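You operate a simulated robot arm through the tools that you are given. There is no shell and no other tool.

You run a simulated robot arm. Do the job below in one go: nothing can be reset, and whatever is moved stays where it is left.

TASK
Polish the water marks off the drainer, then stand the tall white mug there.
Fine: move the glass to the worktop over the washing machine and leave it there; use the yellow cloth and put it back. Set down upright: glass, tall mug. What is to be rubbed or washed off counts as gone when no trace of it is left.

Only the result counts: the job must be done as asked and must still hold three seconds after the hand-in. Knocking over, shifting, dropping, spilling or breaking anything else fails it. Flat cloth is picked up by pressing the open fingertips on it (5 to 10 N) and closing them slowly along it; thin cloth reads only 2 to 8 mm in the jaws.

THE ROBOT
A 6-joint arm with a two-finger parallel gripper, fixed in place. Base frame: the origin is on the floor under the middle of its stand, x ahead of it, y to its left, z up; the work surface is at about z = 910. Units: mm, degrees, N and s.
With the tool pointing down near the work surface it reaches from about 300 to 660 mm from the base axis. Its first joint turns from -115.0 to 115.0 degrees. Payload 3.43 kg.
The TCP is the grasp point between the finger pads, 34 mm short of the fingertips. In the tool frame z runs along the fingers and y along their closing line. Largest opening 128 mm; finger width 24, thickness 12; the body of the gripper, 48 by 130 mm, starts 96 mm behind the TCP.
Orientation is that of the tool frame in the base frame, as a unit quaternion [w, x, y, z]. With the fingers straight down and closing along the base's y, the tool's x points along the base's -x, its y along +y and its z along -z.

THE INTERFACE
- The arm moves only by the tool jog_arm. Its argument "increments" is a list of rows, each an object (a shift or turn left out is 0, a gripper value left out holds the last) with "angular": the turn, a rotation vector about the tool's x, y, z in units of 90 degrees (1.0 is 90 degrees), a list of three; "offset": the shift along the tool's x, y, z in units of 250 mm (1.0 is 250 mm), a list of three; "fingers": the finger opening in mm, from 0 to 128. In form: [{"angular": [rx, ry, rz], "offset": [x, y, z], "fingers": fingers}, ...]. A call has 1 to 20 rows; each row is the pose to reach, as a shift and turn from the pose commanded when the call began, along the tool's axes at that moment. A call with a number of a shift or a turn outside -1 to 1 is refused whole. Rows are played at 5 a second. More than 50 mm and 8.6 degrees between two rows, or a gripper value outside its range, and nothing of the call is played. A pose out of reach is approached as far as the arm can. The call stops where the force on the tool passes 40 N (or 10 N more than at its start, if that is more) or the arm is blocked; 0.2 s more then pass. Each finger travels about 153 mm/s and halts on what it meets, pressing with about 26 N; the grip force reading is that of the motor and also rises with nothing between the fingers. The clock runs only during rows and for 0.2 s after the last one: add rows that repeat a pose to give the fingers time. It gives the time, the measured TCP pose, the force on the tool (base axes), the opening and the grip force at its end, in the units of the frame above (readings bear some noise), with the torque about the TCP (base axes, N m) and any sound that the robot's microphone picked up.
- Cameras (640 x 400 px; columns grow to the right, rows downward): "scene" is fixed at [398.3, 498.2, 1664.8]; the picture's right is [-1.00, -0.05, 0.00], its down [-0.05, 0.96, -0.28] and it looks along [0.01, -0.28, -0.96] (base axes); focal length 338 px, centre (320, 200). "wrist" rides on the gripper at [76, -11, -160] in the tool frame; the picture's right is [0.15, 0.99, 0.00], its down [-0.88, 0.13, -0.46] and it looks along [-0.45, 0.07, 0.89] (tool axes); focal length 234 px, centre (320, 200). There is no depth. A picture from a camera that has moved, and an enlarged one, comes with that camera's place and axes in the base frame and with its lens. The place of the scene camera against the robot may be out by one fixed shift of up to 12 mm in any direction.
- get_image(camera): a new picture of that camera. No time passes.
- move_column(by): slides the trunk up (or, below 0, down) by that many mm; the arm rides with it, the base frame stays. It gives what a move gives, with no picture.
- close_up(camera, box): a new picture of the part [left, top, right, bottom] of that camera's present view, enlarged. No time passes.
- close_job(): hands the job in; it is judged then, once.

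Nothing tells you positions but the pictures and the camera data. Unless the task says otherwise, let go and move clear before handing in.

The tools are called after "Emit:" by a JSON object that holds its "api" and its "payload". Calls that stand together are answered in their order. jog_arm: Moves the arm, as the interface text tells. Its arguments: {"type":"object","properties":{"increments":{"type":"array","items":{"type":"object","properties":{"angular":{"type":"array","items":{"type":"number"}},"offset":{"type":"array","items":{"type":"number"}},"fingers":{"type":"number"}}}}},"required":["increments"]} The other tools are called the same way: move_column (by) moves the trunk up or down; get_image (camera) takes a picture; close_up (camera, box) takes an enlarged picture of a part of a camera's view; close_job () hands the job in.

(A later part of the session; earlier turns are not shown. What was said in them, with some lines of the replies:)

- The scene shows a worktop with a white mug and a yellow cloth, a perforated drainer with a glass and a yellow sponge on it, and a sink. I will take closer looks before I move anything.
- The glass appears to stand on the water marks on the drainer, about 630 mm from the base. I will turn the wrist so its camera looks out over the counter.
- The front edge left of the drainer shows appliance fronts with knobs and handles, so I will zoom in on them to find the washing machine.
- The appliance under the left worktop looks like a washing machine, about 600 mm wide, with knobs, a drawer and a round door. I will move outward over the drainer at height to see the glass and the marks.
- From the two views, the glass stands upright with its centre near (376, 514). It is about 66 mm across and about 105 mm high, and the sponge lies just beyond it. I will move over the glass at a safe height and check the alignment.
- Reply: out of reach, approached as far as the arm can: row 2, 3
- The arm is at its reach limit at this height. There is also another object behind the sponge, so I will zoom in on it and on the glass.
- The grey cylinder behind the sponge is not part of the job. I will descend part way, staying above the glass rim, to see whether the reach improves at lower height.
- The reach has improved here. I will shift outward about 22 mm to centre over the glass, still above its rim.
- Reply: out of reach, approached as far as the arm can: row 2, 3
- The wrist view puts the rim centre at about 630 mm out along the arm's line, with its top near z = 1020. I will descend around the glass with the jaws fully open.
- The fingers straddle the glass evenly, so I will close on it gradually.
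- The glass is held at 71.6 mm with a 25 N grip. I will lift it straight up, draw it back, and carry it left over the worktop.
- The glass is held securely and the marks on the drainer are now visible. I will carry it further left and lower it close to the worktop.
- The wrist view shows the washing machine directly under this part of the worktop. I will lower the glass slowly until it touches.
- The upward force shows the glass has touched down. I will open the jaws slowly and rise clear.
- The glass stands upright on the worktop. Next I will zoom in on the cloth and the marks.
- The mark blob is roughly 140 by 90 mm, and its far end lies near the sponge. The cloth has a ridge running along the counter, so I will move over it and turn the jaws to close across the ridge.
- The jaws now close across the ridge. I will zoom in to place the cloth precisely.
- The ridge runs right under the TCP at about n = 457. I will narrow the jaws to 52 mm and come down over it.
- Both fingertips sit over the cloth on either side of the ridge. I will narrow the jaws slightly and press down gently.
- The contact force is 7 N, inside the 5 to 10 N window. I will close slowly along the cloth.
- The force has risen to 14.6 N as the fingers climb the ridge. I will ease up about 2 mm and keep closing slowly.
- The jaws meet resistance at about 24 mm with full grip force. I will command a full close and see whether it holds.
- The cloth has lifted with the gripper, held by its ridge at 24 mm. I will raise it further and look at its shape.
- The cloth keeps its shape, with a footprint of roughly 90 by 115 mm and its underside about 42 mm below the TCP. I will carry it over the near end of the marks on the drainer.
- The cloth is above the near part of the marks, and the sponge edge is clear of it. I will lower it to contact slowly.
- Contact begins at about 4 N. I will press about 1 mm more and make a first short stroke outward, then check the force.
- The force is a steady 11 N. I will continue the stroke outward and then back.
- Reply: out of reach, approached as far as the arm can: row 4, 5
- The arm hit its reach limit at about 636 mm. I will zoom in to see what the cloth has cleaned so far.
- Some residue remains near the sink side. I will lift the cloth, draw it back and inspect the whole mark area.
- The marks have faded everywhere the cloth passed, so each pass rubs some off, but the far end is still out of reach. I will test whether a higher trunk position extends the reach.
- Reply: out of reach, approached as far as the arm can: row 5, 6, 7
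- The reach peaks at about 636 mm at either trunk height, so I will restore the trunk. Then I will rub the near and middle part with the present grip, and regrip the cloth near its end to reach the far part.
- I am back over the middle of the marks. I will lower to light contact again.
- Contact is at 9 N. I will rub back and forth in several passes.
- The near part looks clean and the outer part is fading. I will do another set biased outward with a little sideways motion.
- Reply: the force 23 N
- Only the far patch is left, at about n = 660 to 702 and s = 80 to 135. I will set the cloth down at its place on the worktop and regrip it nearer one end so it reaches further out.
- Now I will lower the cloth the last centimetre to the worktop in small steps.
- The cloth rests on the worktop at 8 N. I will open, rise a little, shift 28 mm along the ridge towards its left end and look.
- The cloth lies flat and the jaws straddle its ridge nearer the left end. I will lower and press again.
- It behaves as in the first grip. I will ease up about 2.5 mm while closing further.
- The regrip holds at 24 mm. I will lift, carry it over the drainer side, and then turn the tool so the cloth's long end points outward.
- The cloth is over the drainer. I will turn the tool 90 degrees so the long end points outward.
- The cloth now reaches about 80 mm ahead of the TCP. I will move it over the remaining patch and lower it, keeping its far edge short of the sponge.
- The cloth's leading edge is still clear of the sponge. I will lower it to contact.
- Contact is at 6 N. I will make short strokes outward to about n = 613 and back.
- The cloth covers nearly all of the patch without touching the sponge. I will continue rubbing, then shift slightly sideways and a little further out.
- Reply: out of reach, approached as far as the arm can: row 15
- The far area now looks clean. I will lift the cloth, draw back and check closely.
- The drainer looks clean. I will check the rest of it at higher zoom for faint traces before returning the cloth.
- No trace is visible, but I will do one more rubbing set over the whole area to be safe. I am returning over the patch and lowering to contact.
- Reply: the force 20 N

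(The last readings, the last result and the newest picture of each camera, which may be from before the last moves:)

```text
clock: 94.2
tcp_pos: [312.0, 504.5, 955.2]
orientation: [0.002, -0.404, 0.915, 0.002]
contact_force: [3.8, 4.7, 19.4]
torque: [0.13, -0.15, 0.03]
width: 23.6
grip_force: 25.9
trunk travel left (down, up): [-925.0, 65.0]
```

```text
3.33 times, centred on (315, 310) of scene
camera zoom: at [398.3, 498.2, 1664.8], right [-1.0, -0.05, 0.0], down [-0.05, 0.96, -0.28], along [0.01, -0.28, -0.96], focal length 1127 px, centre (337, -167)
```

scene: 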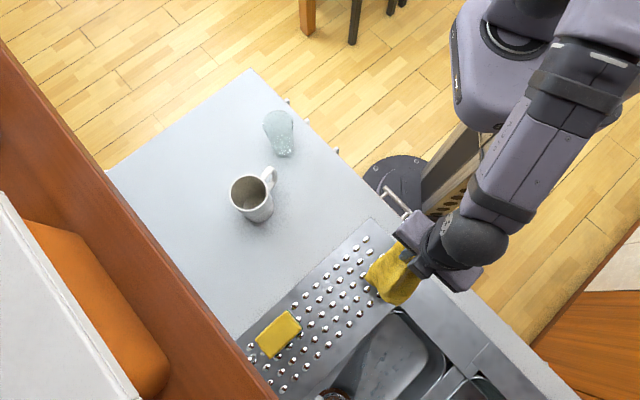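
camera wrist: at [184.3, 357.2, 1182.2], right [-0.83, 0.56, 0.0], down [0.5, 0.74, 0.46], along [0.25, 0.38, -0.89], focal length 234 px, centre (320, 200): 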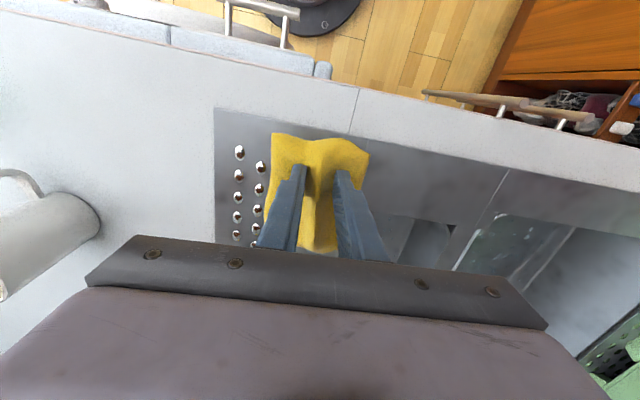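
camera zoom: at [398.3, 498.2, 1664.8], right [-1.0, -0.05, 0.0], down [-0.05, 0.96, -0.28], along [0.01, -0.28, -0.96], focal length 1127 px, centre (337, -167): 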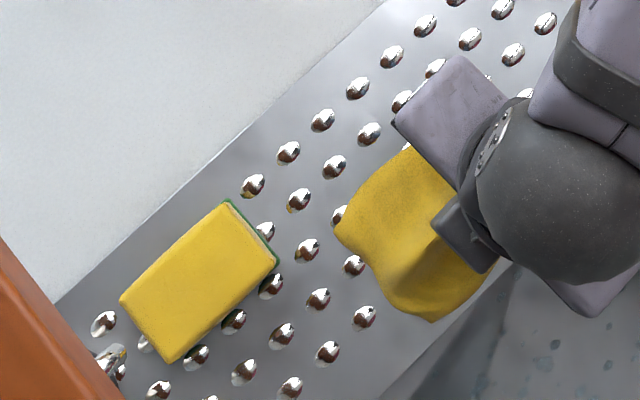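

The sponge has not moved. I will now rub the near half again in the same way.

Emit:
{"api": "jog_arm", "payload": {"increments": [{"offset": [0.06, 0, 0]}, {"offset": [0.12, 0, 0]}, {"offset": [0.18, 0, 0]}, {"offset": [0.12, 0, 0]}, {"offset": [0.06, 0, 0]}, {"offset": [0.0, -0.04, 0]}, {"offset": [-0.02, -0.1, 0]}, {"offset": [-0.02, -0.16, 0]}, {"offset": [0.04, -0.16, 0]}, {"offset": [0.1, -0.16, 0]}, {"offset": [0.16, -0.16, 0]}, {"offset": [0.1, -0.16, 0]}, {"offset": [0.04, -0.16, 0]}, {"offset": [-0.02, -0.16, 0]}, {"offset": [-0.08, -0.16, 0]}, {"offset": [-0.02, -0.14, 0]}, {"offset": [0.04, -0.12, 0]}, {"offset": [0.1, -0.1, 0]}, {"offset": [0.16, -0.08, 0]}, {"offset": [0.2, -0.08, 0]}]}}

Emit:
{"api": "jog_arm", "payload": {"increments": [{"offset": [0.02, 0, -0.08]}, {"offset": [0.06, 0, -0.18]}, {"offset": [0.16, 0, -0.28]}, {"offset": [0.3, 0, -0.28]}, {"offset": [0.3, 0, -0.28]}]}}

Emit:
{"api": "get_image", "payload": {"camera": "scene"}}

Emit:
{"api": "close_up", "payload": {"camera": "scene", "box": [270, 240, 370, 330]}}

```text
clock: 98.4
tcp_pos: [291.7, 456.8, 954.6]
orientation: [0.003, -0.404, 0.915, 0.002]
contact_force: [4.4, 5.8, 18.3]
torque: [0.1, -0.14, 0.05]
width: 24.0
grip_force: 24.9
trunk travel left (down, up): [-925.0, 65.0]
```

```text
clock: 99.6
tcp_pos: [242.6, 397.8, 1023.2]
orientation: [0.0, -0.405, 0.914, 0.0]
contact_force: [0.9, 0.1, -0.5]
torque: [-0.03, 0.02, -0.01]
width: 23.9
grip_force: 26.4
trunk travel left (down, up): [-925.0, 65.0]
```

```text
taken
```

scene: 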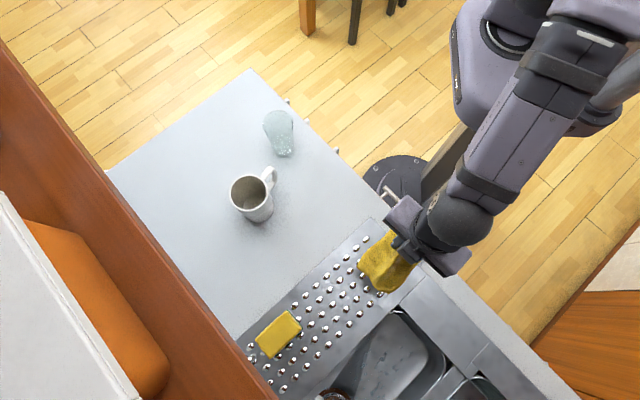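

```text
4.44 times, centred on (320, 285) of scene
camera zoom: at [398.3, 498.2, 1664.8], right [-1.0, -0.05, 0.0], down [-0.05, 0.96, -0.28], along [0.01, -0.28, -0.96], focal length 1503 px, centre (320, -178)
```

zoom: 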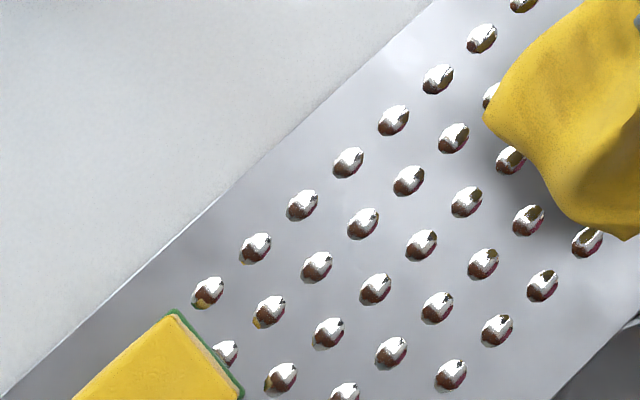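

The drainer is clean. I will turn the tool back and carry the cloth to its original place.

Emit:
{"api": "jog_arm", "payload": {"increments": [{"angular": [0, 0, -0.09]}, {"angular": [0, 0, -0.18]}, {"angular": [0, 0, -0.27]}, {"angular": [0, 0, -0.36]}, {"angular": [0, 0, -0.45]}, {"angular": [0, 0, -0.54]}, {"angular": [0, 0, -0.63]}, {"angular": [0, 0, -0.72]}, {"angular": [0, 0, -0.81]}, {"angular": [0, 0, -0.9]}, {"angular": [0, 0, -0.98]}, {"angular": [0, 0, -0.98]}]}}

```text
clock: 102.2
tcp_pos: [240.6, 397.1, 1024.0]
orientation: [0.001, 0.927, -0.374, 0.0]
contact_force: [0.2, 0.2, -0.4]
torque: [0.02, -0.03, 0.01]
width: 23.9
grip_force: 26.0
trunk travel left (down, up): [-925.0, 65.0]
```

Emit:
{"api": "jog_arm", "payload": {"increments": [{"offset": [0.12, 0, 0]}, {"offset": [0.24, 0, 0]}, {"offset": [0.36, 0, 0]}, {"offset": [0.48, 0, 0]}, {"offset": [0.6, -0.005, 0]}, {"offset": [0.72, -0.01, 0]}, {"offset": [0.84, -0.011, 0]}, {"offset": [0.894, -0.011, 0]}, {"offset": [0.894, -0.011, 0.1]}, {"offset": [0.894, -0.011, 0.2]}, {"offset": [0.894, -0.011, 0.246]}, {"offset": [0.894, -0.011, 0.246]}]}}

Emit:
{"api": "get_image", "payload": {"camera": "wrist"}}

Emit:
{"api": "close_up", "payload": {"camera": "scene", "box": [230, 90, 400, 240]}}

```text
clock: 104.8
tcp_pos: [404.3, 243.5, 961.9]
orientation: [-0.001, 0.927, -0.375, 0.0]
contact_force: [0.4, 0.0, -0.8]
torque: [-0.01, -0.04, 0.01]
width: 23.9
grip_force: 25.7
trunk travel left (down, up): [-925.0, 65.0]
```

```text
taken
camera wrist: at [467.4, 198.6, 1121.4], right [-0.58, -0.81, 0.0], down [-0.72, 0.52, 0.46], along [-0.37, 0.27, -0.89], focal length 234 px, centre (320, 200)
```

wrist: 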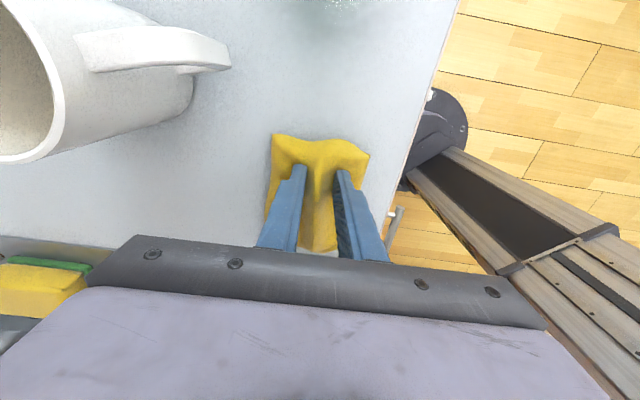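

```text
2.67 times, centred on (315, 165) of scene
camera zoom: at [398.3, 498.2, 1664.8], right [-1.0, -0.05, 0.0], down [-0.05, 0.96, -0.28], along [0.01, -0.28, -0.96], focal length 902 px, centre (333, 293)
```

zoom: 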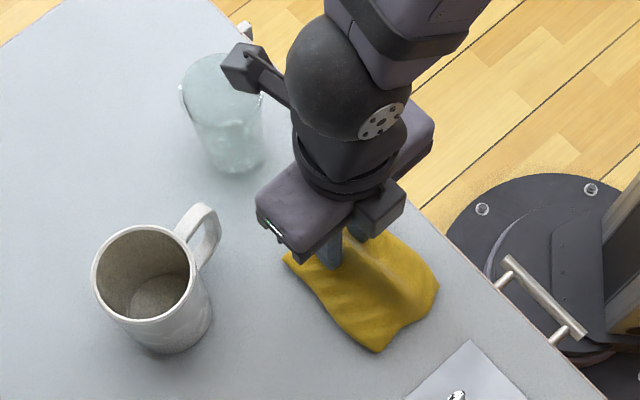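

The cloth is above its original spot. I will lower it in small steps until it touches.

Emit:
{"api": "jog_arm", "payload": {"increments": [{"offset": [0, 0, 0.008]}, {"offset": [0, 0, 0.016]}, {"offset": [0, 0, 0.024]}, {"offset": [0, 0, 0.03]}, {"offset": [0, 0, 0.03]}]}}

Emit:
{"api": "jog_arm", "payload": {"increments": [{"offset": [0, 0, 0.004]}, {"offset": [0, 0, 0.008]}, {"offset": [0, 0, 0.008]}]}}

```text
clock: 106.0
tcp_pos: [404.5, 243.2, 952.2]
orientation: [0.0, 0.927, -0.375, 0.001]
contact_force: [0.0, -0.5, -0.2]
torque: [-0.03, -0.03, 0.02]
width: 23.9
grip_force: 26.2
trunk travel left (down, up): [-925.0, 65.0]
```

```text
clock: 106.8
tcp_pos: [404.3, 243.7, 951.8]
orientation: [-0.001, 0.927, -0.375, 0.001]
contact_force: [1.1, 0.3, 4.9]
torque: [0.34, 0.35, -0.02]
width: 23.8
grip_force: 26.4
trunk travel left (down, up): [-925.0, 65.0]
```

The far end touched first, so I will press another millimetre to level it, then release and rise.

Emit:
{"api": "jog_arm", "payload": {"increments": [{"offset": [0, 0, 0.003]}, {"offset": [0, 0, 0.006]}, {"offset": [0, 0, 0.006]}]}}

Emit:
{"api": "jog_arm", "payload": {"increments": [{"fingers": 25}, {"fingers": 28}, {"fingers": 36}, {"fingers": 48}, {"fingers": 48}]}}

Emit:
{"api": "jog_arm", "payload": {"increments": [{"offset": [0, 0, -0.06]}, {"offset": [0, 0, -0.16]}, {"offset": [0, 0, -0.32]}, {"offset": [0, 0, -0.5]}, {"offset": [0, 0, -0.66]}, {"offset": [0, 0, -0.66]}]}}

Emit:
{"api": "get_image", "payload": {"camera": "wrist"}}

Emit:
{"api": "close_up", "payload": {"camera": "scene", "box": [200, 130, 400, 255]}}

```text
clock: 107.6
tcp_pos: [404.2, 243.0, 953.3]
orientation: [-0.002, 0.927, -0.375, 0.002]
contact_force: [1.3, 1.7, 17.6]
torque: [0.12, 0.03, -0.03]
width: 23.7
grip_force: 25.9
trunk travel left (down, up): [-925.0, 65.0]
```

```text
clock: 108.8
tcp_pos: [403.9, 244.6, 950.6]
orientation: [-0.001, 0.927, -0.376, 0.001]
contact_force: [3.8, 1.9, 10.3]
torque: [0.07, -0.06, -0.01]
width: 45.8
grip_force: 0.1
trunk travel left (down, up): [-925.0, 65.0]
```

```text
clock: 110.2
tcp_pos: [404.0, 245.1, 1114.2]
orientation: [0.001, 0.927, -0.376, 0.0]
contact_force: [-0.7, 1.2, 0.3]
torque: [0.01, -0.02, 0.0]
width: 48.2
grip_force: 0.2
trunk travel left (down, up): [-925.0, 65.0]
```

```text
taken
camera wrist: at [466.4, 201.2, 1274.6], right [-0.58, -0.81, 0.0], down [-0.72, 0.52, 0.46], along [-0.37, 0.27, -0.89], focal length 234 px, centre (320, 200)
```

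wrist: 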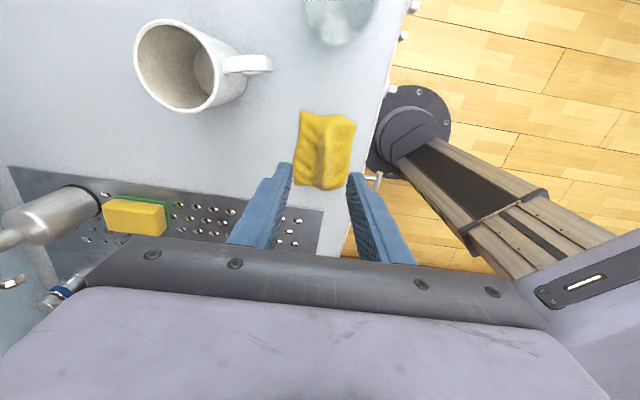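

```text
3.20 times, centred on (300, 192) of scene
camera zoom: at [398.3, 498.2, 1664.8], right [-1.0, -0.05, 0.0], down [-0.05, 0.96, -0.28], along [0.01, -0.28, -0.96], focal length 1082 px, centre (384, 224)
```

zoom: 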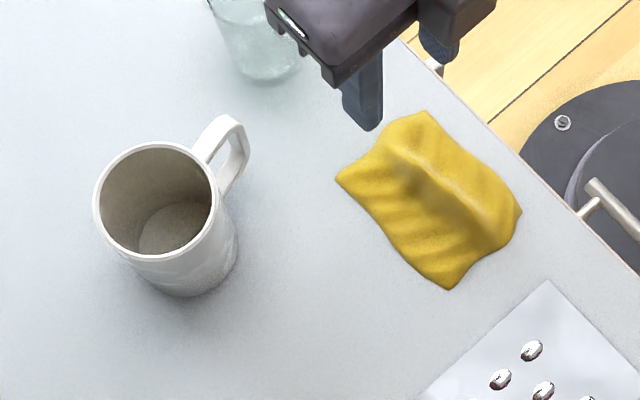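

The cloth is back within about a centimetre of its original place. Next is the mug, so I will zoom in to fix its position and handle direction.

Emit:
{"api": "close_up", "payload": {"camera": "wrist", "box": [110, 0, 290, 140]}}

Emit:
{"api": "close_up", "payload": {"camera": "scene", "box": [215, 155, 295, 235]}}

```text
2.86 times, centred on (200, 70) of wrist
camera zoom: at [466.4, 201.2, 1274.6], right [-0.58, -0.81, 0.0], down [-0.72, 0.52, 0.46], along [-0.37, 0.27, -0.89], focal length 669 px, centre (663, 571)
```

zoom: 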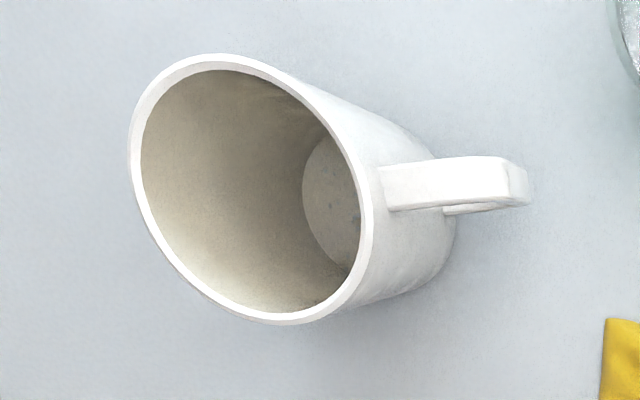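

```text
5.00 times, centred on (255, 195) of scene
camera zoom: at [398.3, 498.2, 1664.8], right [-1.0, -0.05, 0.0], down [-0.05, 0.96, -0.28], along [0.01, -0.28, -0.96], focal length 1691 px, centre (645, 225)
```

zoom: 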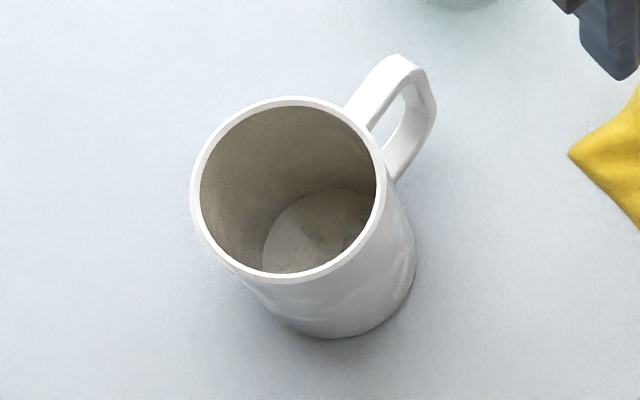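

The mug stands upright near (556, 304), about 78 mm across and 110 mm high, with its handle pointing towards the robot. I will turn the jaws to close along the counter direction and move above it.

Emit:
{"api": "jog_arm", "payload": {"increments": [{"offset": [0.025, -0.04, 0], "angular": [0, 0, 0.09], "fingers": 128}, {"offset": [0.05, -0.08, 0], "angular": [0, 0, 0.18]}, {"offset": [0.075, -0.13, 0], "angular": [0, 0, 0.27]}, {"offset": [0.1, -0.18, 0], "angular": [0, 0, 0.36]}, {"offset": [0.125, -0.23, 0], "angular": [0, 0, 0.45]}, {"offset": [0.15, -0.28, 0], "angular": [0, 0, 0.54]}, {"offset": [0.175, -0.33, 0], "angular": [0, 0, 0.63]}, {"offset": [0.2, -0.38, 0], "angular": [0, 0, 0.72]}, {"offset": [0.225, -0.42, 0], "angular": [0, 0, 0.81]}, {"offset": [0.25, -0.46, 0], "angular": [0, 0, 0.9]}, {"offset": [0.274, -0.492, 0], "angular": [0, 0, 0.99]}, {"offset": [0.274, -0.492, 0], "angular": [0, 0, 1.0]}]}}

Emit:
{"api": "get_image", "payload": {"camera": "wrist"}}

Emit:
{"api": "get_image", "payload": {"camera": "scene"}}

```text
clock: 112.8
tcp_pos: [539.6, 283.8, 1114.6]
orientation: [0.0, -0.389, 0.921, 0.0]
contact_force: [-1.0, -0.2, 0.3]
torque: [-0.01, 0.01, -0.01]
width: 127.9
grip_force: 0.1
trunk travel left (down, up): [-925.0, 65.0]
```

```text
taken
camera wrist: at [494.5, 223.0, 1275.3], right [-0.81, 0.58, 0.0], down [0.52, 0.72, 0.46], along [0.27, 0.37, -0.89], focal length 234 px, centre (320, 200)
```

wrist: 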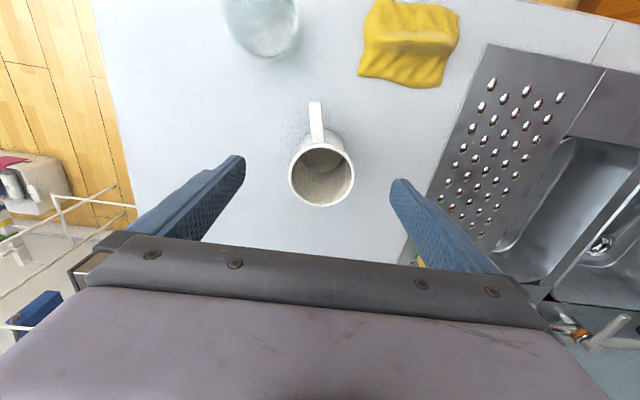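

```text
taken
```

scene: 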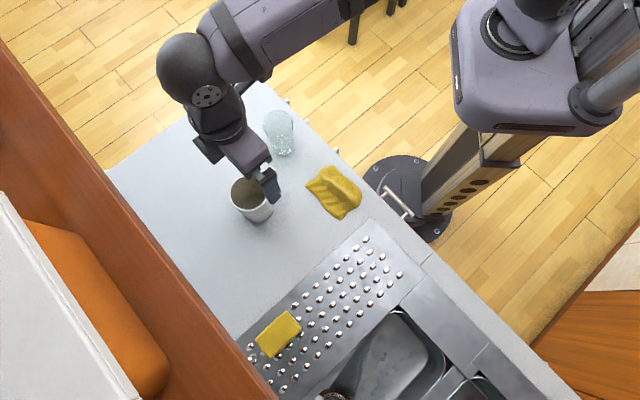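

Emit:
{"api": "close_up", "payload": {"camera": "wrist", "box": [250, 80, 390, 230]}}

```text
2.67 times, centred on (320, 155) of wrist
camera zoom: at [494.5, 223.0, 1275.3], right [-0.81, 0.58, 0.0], down [0.52, 0.72, 0.46], along [0.27, 0.37, -0.89], focal length 624 px, centre (320, 320)
```

zoom: 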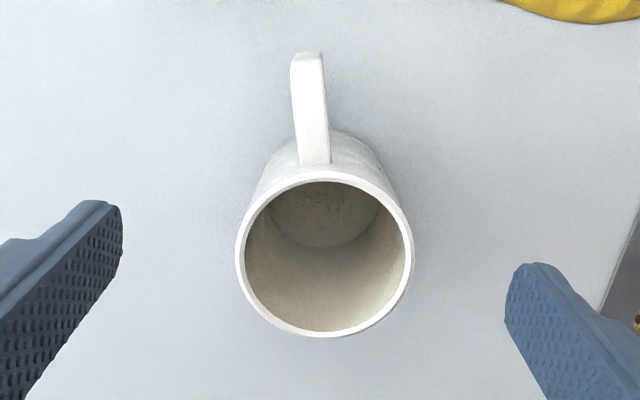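

The rim centre is at about n = 601, s = -186. I will descend with the jaws fully open around the mug.

Emit:
{"api": "jog_arm", "payload": {"increments": [{"offset": [0, 0.02, 0.1]}, {"offset": [0, 0.02, 0.2]}, {"offset": [0, 0.02, 0.3]}, {"offset": [-0.03, 0.02, 0.4]}, {"offset": [-0.06, 0.02, 0.5]}, {"offset": [-0.088, 0.02, 0.57]}, {"offset": [-0.088, 0.02, 0.57]}]}}

Emit:
{"api": "get_image", "payload": {"camera": "wrist"}}

Emit:
{"api": "get_image", "payload": {"camera": "scene"}}

```text
clock: 114.4
tcp_pos: [550.6, 304.6, 972.9]
orientation: [-0.001, -0.39, 0.921, 0.001]
contact_force: [0.6, 0.8, -0.3]
torque: [0.05, -0.03, 0.0]
width: 127.7
grip_force: 0.1
trunk travel left (down, up): [-925.0, 65.0]
```

```text
taken
camera wrist: at [506.2, 241.7, 1132.8], right [-0.81, 0.58, 0.0], down [0.52, 0.72, 0.46], along [0.27, 0.37, -0.89], focal length 234 px, centre (320, 200)
```

wrist: 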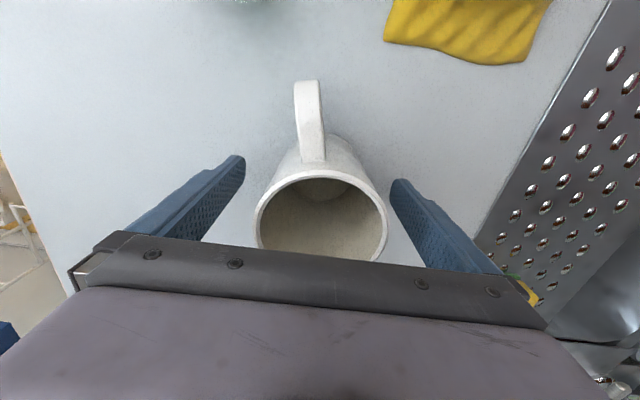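

```text
taken
```

scene: 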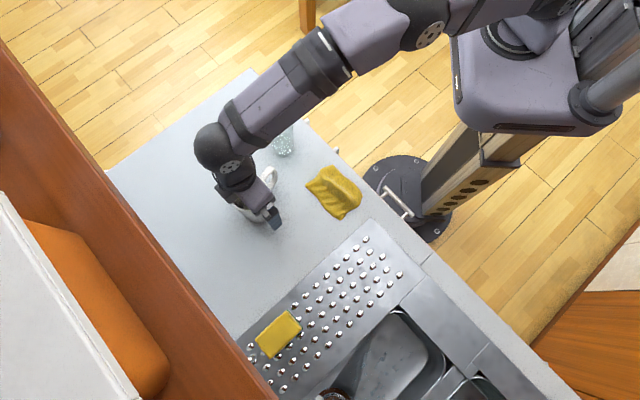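

The mug is centred between the fingers, so I will close on it gradually.

Emit:
{"api": "jog_arm", "payload": {"increments": [{"fingers": 100}, {"fingers": 88}, {"fingers": 82}, {"fingers": 76}, {"fingers": 70}, {"fingers": 62}, {"fingers": 55}, {"fingers": 55}, {"fingers": 55}]}}

Emit:
{"api": "get_image", "payload": {"camera": "wrist"}}

```text
clock: 116.4
tcp_pos: [549.8, 304.3, 972.9]
orientation: [-0.001, -0.389, 0.921, 0.0]
contact_force: [-0.7, -0.5, -0.2]
torque: [-0.06, -0.02, -0.05]
width: 76.2
grip_force: 26.3
trunk travel left (down, up): [-925.0, 65.0]
```

```text
taken
camera wrist: at [506.3, 241.6, 1133.0], right [-0.81, 0.58, 0.0], down [0.52, 0.72, 0.46], along [0.27, 0.37, -0.89], focal length 234 px, centre (320, 200)
```

wrist: 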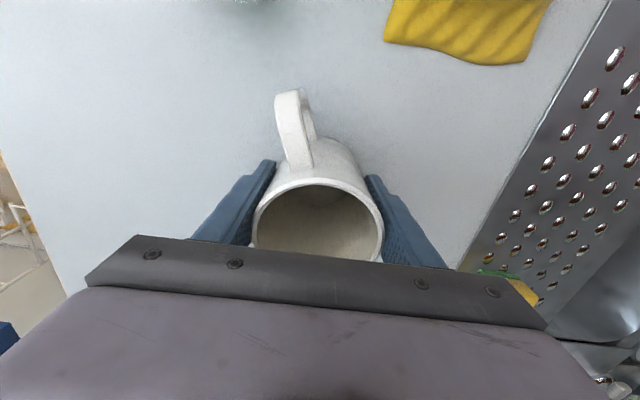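

The mug is held at 76 mm with a 26 N grip. I will lift it while drawing back, then carry it towards the drainer.

Emit:
{"api": "jog_arm", "payload": {"increments": [{"offset": [0, 0, -0.05]}, {"offset": [0, 0, -0.12]}, {"offset": [0.04, 0, -0.2]}, {"offset": [0.1, 0, -0.28]}, {"offset": [0.17, 0, -0.32]}, {"offset": [0.2, 0.06, -0.32]}, {"offset": [0.2, 0.16, -0.32]}, {"offset": [0.2, 0.28, -0.32]}, {"offset": [0.2, 0.4, -0.32]}, {"offset": [0.2, 0.52, -0.32]}, {"offset": [0.2, 0.64, -0.32]}, {"offset": [0.2, 0.76, -0.32]}, {"offset": [0.2, 0.86, -0.32]}, {"offset": [0.2, 0.92, -0.32]}, {"offset": [0.2, 0.92, -0.32]}]}}

Emit:
{"api": "get_image", "payload": {"camera": "wrist"}}

Emit:
{"api": "get_image", "payload": {"camera": "scene"}}

```text
clock: 119.6
tcp_pos: [349.1, 429.5, 1053.1]
orientation: [0.0, -0.39, 0.921, 0.0]
contact_force: [0.6, 0.2, -3.1]
torque: [0.01, 0.05, 0.01]
width: 75.4
grip_force: 26.2
trunk travel left (down, up): [-925.0, 65.0]
```

```text
taken
camera wrist: at [306.1, 367.4, 1213.4], right [-0.81, 0.58, 0.0], down [0.52, 0.72, 0.46], along [0.27, 0.37, -0.89], focal length 234 px, centre (320, 200)
```

wrist: 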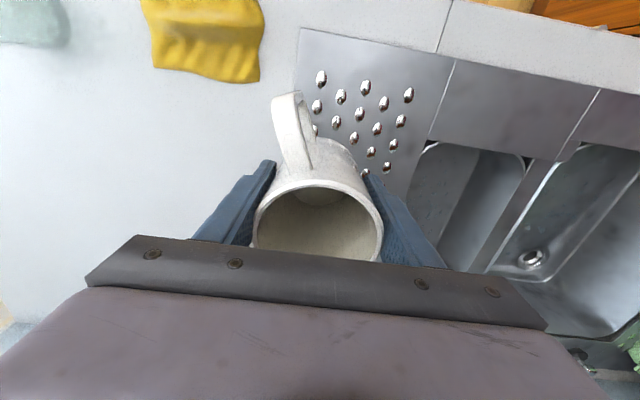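

```text
taken
```

scene: 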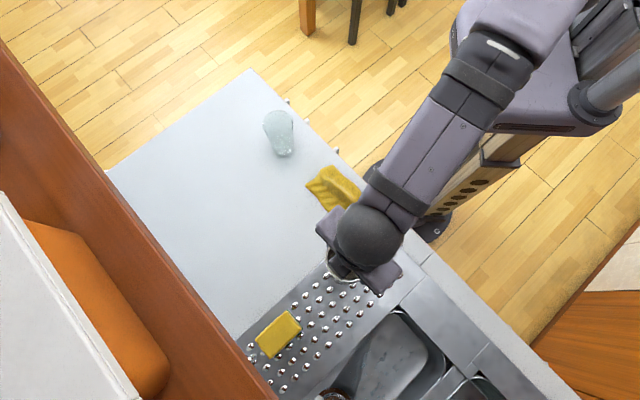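

The mug is over the edge of the drainer. I will move to the middle of the drainer and lower it most of the way.

Emit:
{"api": "jog_arm", "payload": {"increments": [{"offset": [-0.01, 0.06, 0]}, {"offset": [-0.02, 0.12, 0]}, {"offset": [-0.034, 0.184, 0]}, {"offset": [-0.034, 0.184, 0.08]}, {"offset": [-0.034, 0.184, 0.16]}, {"offset": [-0.034, 0.184, 0.23]}, {"offset": [-0.034, 0.184, 0.28]}, {"offset": [-0.034, 0.184, 0.28]}]}}

Emit:
{"api": "get_image", "payload": {"camera": "wrist"}}

Emit:
{"api": "close_up", "payload": {"camera": "scene", "box": [250, 210, 430, 370]}}

```text
clock: 121.4
tcp_pos: [323.5, 466.0, 982.2]
orientation: [0.0, -0.39, 0.921, 0.0]
contact_force: [-0.8, -0.8, -2.7]
torque: [0.02, 0.02, -0.01]
width: 75.2
grip_force: 26.1
trunk travel left (down, up): [-925.0, 65.0]
```

```text
taken
camera wrist: at [278.6, 404.6, 1142.4], right [-0.81, 0.58, 0.0], down [0.52, 0.72, 0.46], along [0.27, 0.37, -0.89], focal length 234 px, centre (320, 200)
```

wrist: 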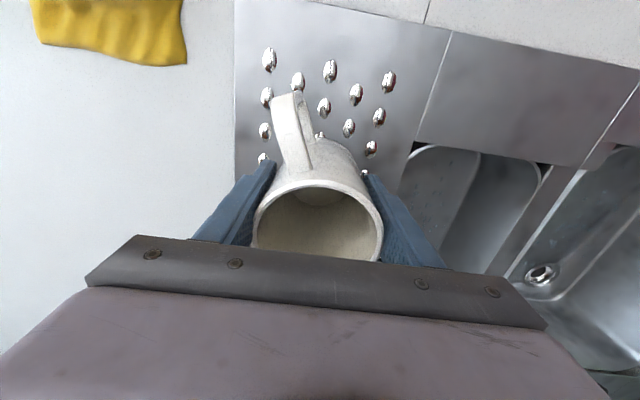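

```text
2.50 times, centred on (340, 290) of scene
camera zoom: at [398.3, 498.2, 1664.8], right [-1.0, -0.05, 0.0], down [-0.05, 0.96, -0.28], along [0.01, -0.28, -0.96], focal length 846 px, centre (270, -25)
```

zoom: 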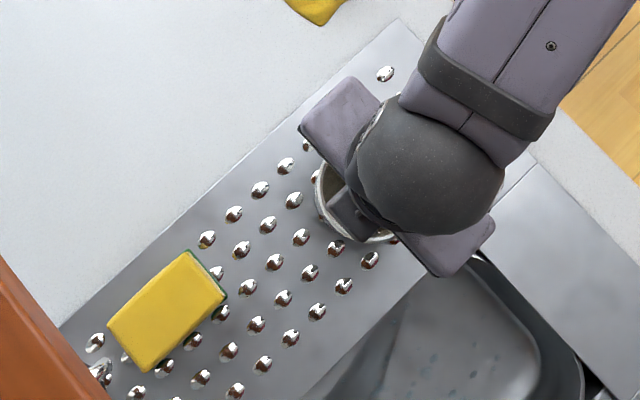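

The mug hangs over the middle of the drainer, well clear of the sponge. I will lower it slowly to contact.

Emit:
{"api": "jog_arm", "payload": {"increments": [{"offset": [0, 0, 0.006]}, {"offset": [0, 0, 0.012]}, {"offset": [0, 0, 0.018]}, {"offset": [0, 0, 0.022]}, {"offset": [0, 0, 0.022]}]}}

Emit:
{"api": "jog_arm", "payload": {"increments": [{"offset": [0, 0, 0.003]}, {"offset": [0, 0, 0.006]}, {"offset": [0, 0, 0.006]}]}}

```text
clock: 122.6
tcp_pos: [323.3, 465.9, 977.7]
orientation: [0.0, -0.389, 0.921, 0.0]
contact_force: [-0.3, 0.0, -2.9]
torque: [0.03, 0.02, -0.01]
width: 74.8
grip_force: 26.0
trunk travel left (down, up): [-925.0, 65.0]
```

```text
clock: 123.4
tcp_pos: [323.1, 466.5, 975.6]
orientation: [0.002, -0.39, 0.921, 0.0]
contact_force: [-0.6, -0.4, 0.8]
torque: [-0.06, -0.05, 0.01]
width: 75.1
grip_force: 26.0
trunk travel left (down, up): [-925.0, 65.0]
```

The mug has touched. I will seat it with one more small step, then check before releasing.

Emit:
{"api": "jog_arm", "payload": {"increments": [{"offset": [0, 0, 0.003]}, {"offset": [0, 0, 0.003]}]}}

Emit:
{"api": "get_image", "payload": {"camera": "wrist"}}

```text
clock: 124.0
tcp_pos: [322.8, 465.8, 976.0]
orientation: [0.001, -0.389, 0.921, 0.0]
contact_force: [-1.4, 0.0, 7.3]
torque: [-0.15, -0.15, -0.04]
width: 75.1
grip_force: 26.2
trunk travel left (down, up): [-925.0, 65.0]
```

```text
taken
camera wrist: at [278.1, 403.9, 1135.9], right [-0.81, 0.58, 0.0], down [0.52, 0.72, 0.46], along [0.27, 0.37, -0.89], focal length 234 px, centre (320, 200)
```

wrist: 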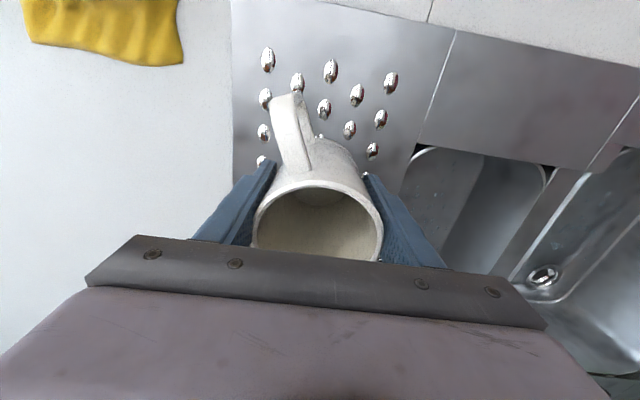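

The contact is firm, so I will release slowly and rise straight up.

Emit:
{"api": "jog_arm", "payload": {"increments": [{"fingers": 76}, {"fingers": 78}, {"fingers": 82}, {"fingers": 90}, {"fingers": 105}, {"fingers": 128}, {"fingers": 128}]}}

Emit:
{"api": "get_image", "payload": {"camera": "wrist"}}

```text
clock: 125.6
tcp_pos: [321.5, 465.7, 974.7]
orientation: [0.001, -0.389, 0.921, 0.0]
contact_force: [0.7, -0.5, -0.3]
torque: [-0.02, -0.02, 0.02]
width: 127.8
grip_force: 0.1
trunk travel left (down, up): [-925.0, 65.0]
```

```text
taken
camera wrist: at [278.8, 404.1, 1135.0], right [-0.81, 0.58, 0.0], down [0.52, 0.72, 0.46], along [0.27, 0.37, -0.89], focal length 234 px, centre (320, 200)
```

wrist: 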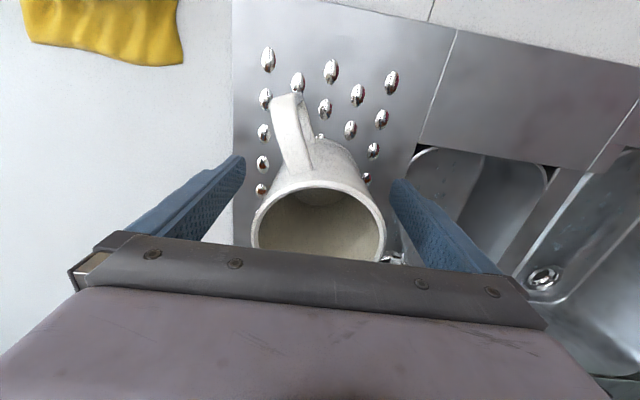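

The mug stands on its own between the open fingers. I will rise straight up and then back away.

Emit:
{"api": "jog_arm", "payload": {"increments": [{"offset": [0, 0, -0.1]}, {"offset": [0, 0, -0.24]}, {"offset": [0, 0, -0.4]}, {"offset": [0, 0, -0.56]}, {"offset": [0.1, 0, -0.66]}, {"offset": [0.28, 0, -0.7]}, {"offset": [0.46, 0, -0.7]}, {"offset": [0.64, 0, -0.7]}, {"offset": [0.8, 0, -0.7]}, {"offset": [0.8, 0, -0.7]}]}}

Emit:
{"api": "get_image", "payload": {"camera": "scene"}}

Emit:
{"api": "get_image", "payload": {"camera": "wrist"}}

Emit:
{"api": "close_up", "payload": {"camera": "scene", "box": [250, 210, 430, 370]}}

```text
clock: 127.8
tcp_pos: [186.2, 322.9, 1148.7]
orientation: [0.0, -0.39, 0.921, 0.0]
contact_force: [1.2, 0.9, 0.6]
torque: [-0.01, -0.02, -0.02]
width: 128.1
grip_force: 0.0
trunk travel left (down, up): [-925.0, 65.0]
```

```text
taken
```

scene: 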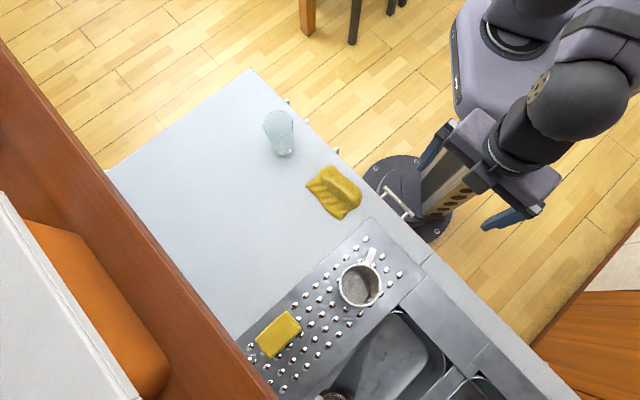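

```text
taken
camera wrist: at [141.5, 260.0, 1308.6], right [-0.81, 0.58, 0.0], down [0.52, 0.72, 0.46], along [0.27, 0.37, -0.89], focal length 234 px, centre (320, 200)
```

wrist: 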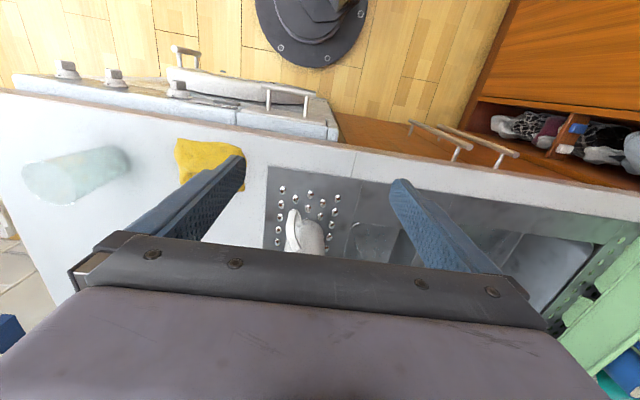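

```text
2.50 times, centred on (340, 290) of scene
camera zoom: at [398.3, 498.2, 1664.8], right [-1.0, -0.05, 0.0], down [-0.05, 0.96, -0.28], along [0.01, -0.28, -0.96], focal length 846 px, centre (270, -25)
```

zoom: 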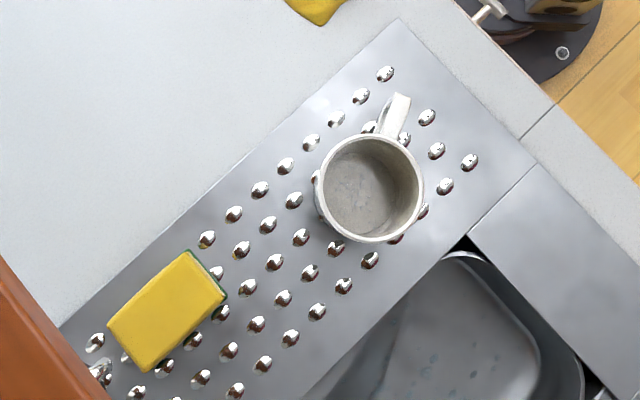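

Everything appears in place: the mug on the drainer, the glass on the worktop and the cloth back. I will make final close checks for traces and uprightness.

Emit:
{"api": "close_up", "payload": {"camera": "scene", "box": [300, 245, 400, 325]}}

Emit:
{"api": "close_up", "payload": {"camera": "scene", "box": [240, 100, 380, 230]}}

Emit:
{"api": "close_up", "payload": {"camera": "wrist", "box": [0, 40, 360, 260]}}

```text
5.00 times, centred on (350, 285) of scene
camera zoom: at [398.3, 498.2, 1664.8], right [-1.0, -0.05, 0.0], down [-0.05, 0.96, -0.28], along [0.01, -0.28, -0.96], focal length 1691 px, centre (170, -225)
```

zoom: 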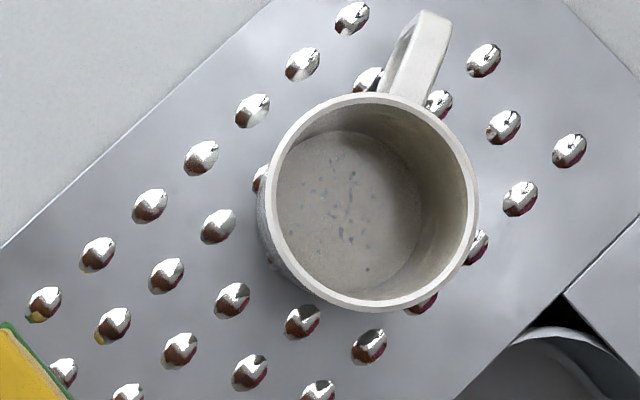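

```text
3.08 times, centred on (310, 165) of scene
camera zoom: at [398.3, 498.2, 1664.8], right [-1.0, -0.05, 0.0], down [-0.05, 0.96, -0.28], along [0.01, -0.28, -0.96], focal length 1041 px, centre (351, 308)
```

zoom: 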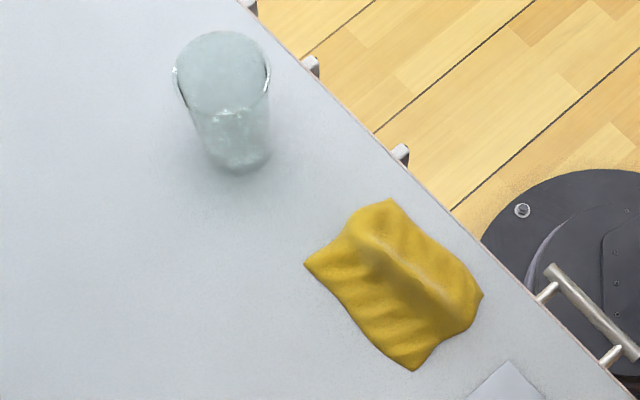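

```text
1.78 times, centred on (180, 150) of wrist
camera zoom: at [141.5, 260.0, 1308.6], right [-0.81, 0.58, 0.0], down [0.52, 0.72, 0.46], along [0.27, 0.37, -0.89], focal length 416 px, centre (569, 289)
```

zoom: 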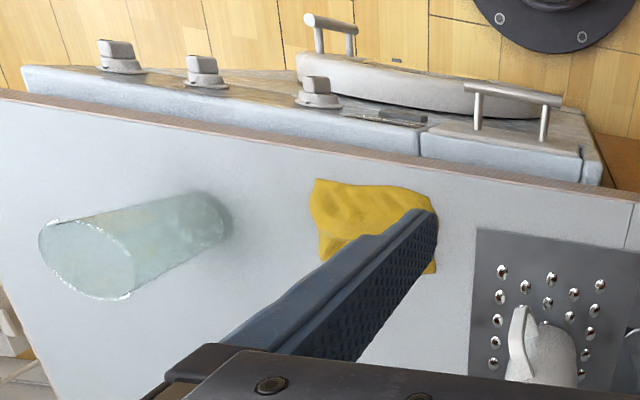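

No trace of the marks remains, and the mug and glass stand upright. The cloth is back at its place to within about a centimetre, the sponge has not moved and the arm is clear, so I am handing in.

Emit:
{"api": "close_job", "payload": {}}

```text
The job is handed in.
```

The job is handed in, and the last pictures show everything done as asked.

- **Water marks:** I rubbed the marked area several times with the yellow cloth, and no trace shows in the close-ups. The patch of drainer under the mug now can't be seen, but it looked clean before I set the mug down.
- **Tall white mug:** it stands upright in the middle of the drainer.
- **Glass:** it stands upright on the worktop over the washing machine, well clear of the cloth.
- **Yellow cloth:** it is back in its place, about 10 mm nearer the front edge than where it started.
- **Everything else:** the sponge is where it was, nothing was knocked over or spilled, and the arm is clear of the counter.
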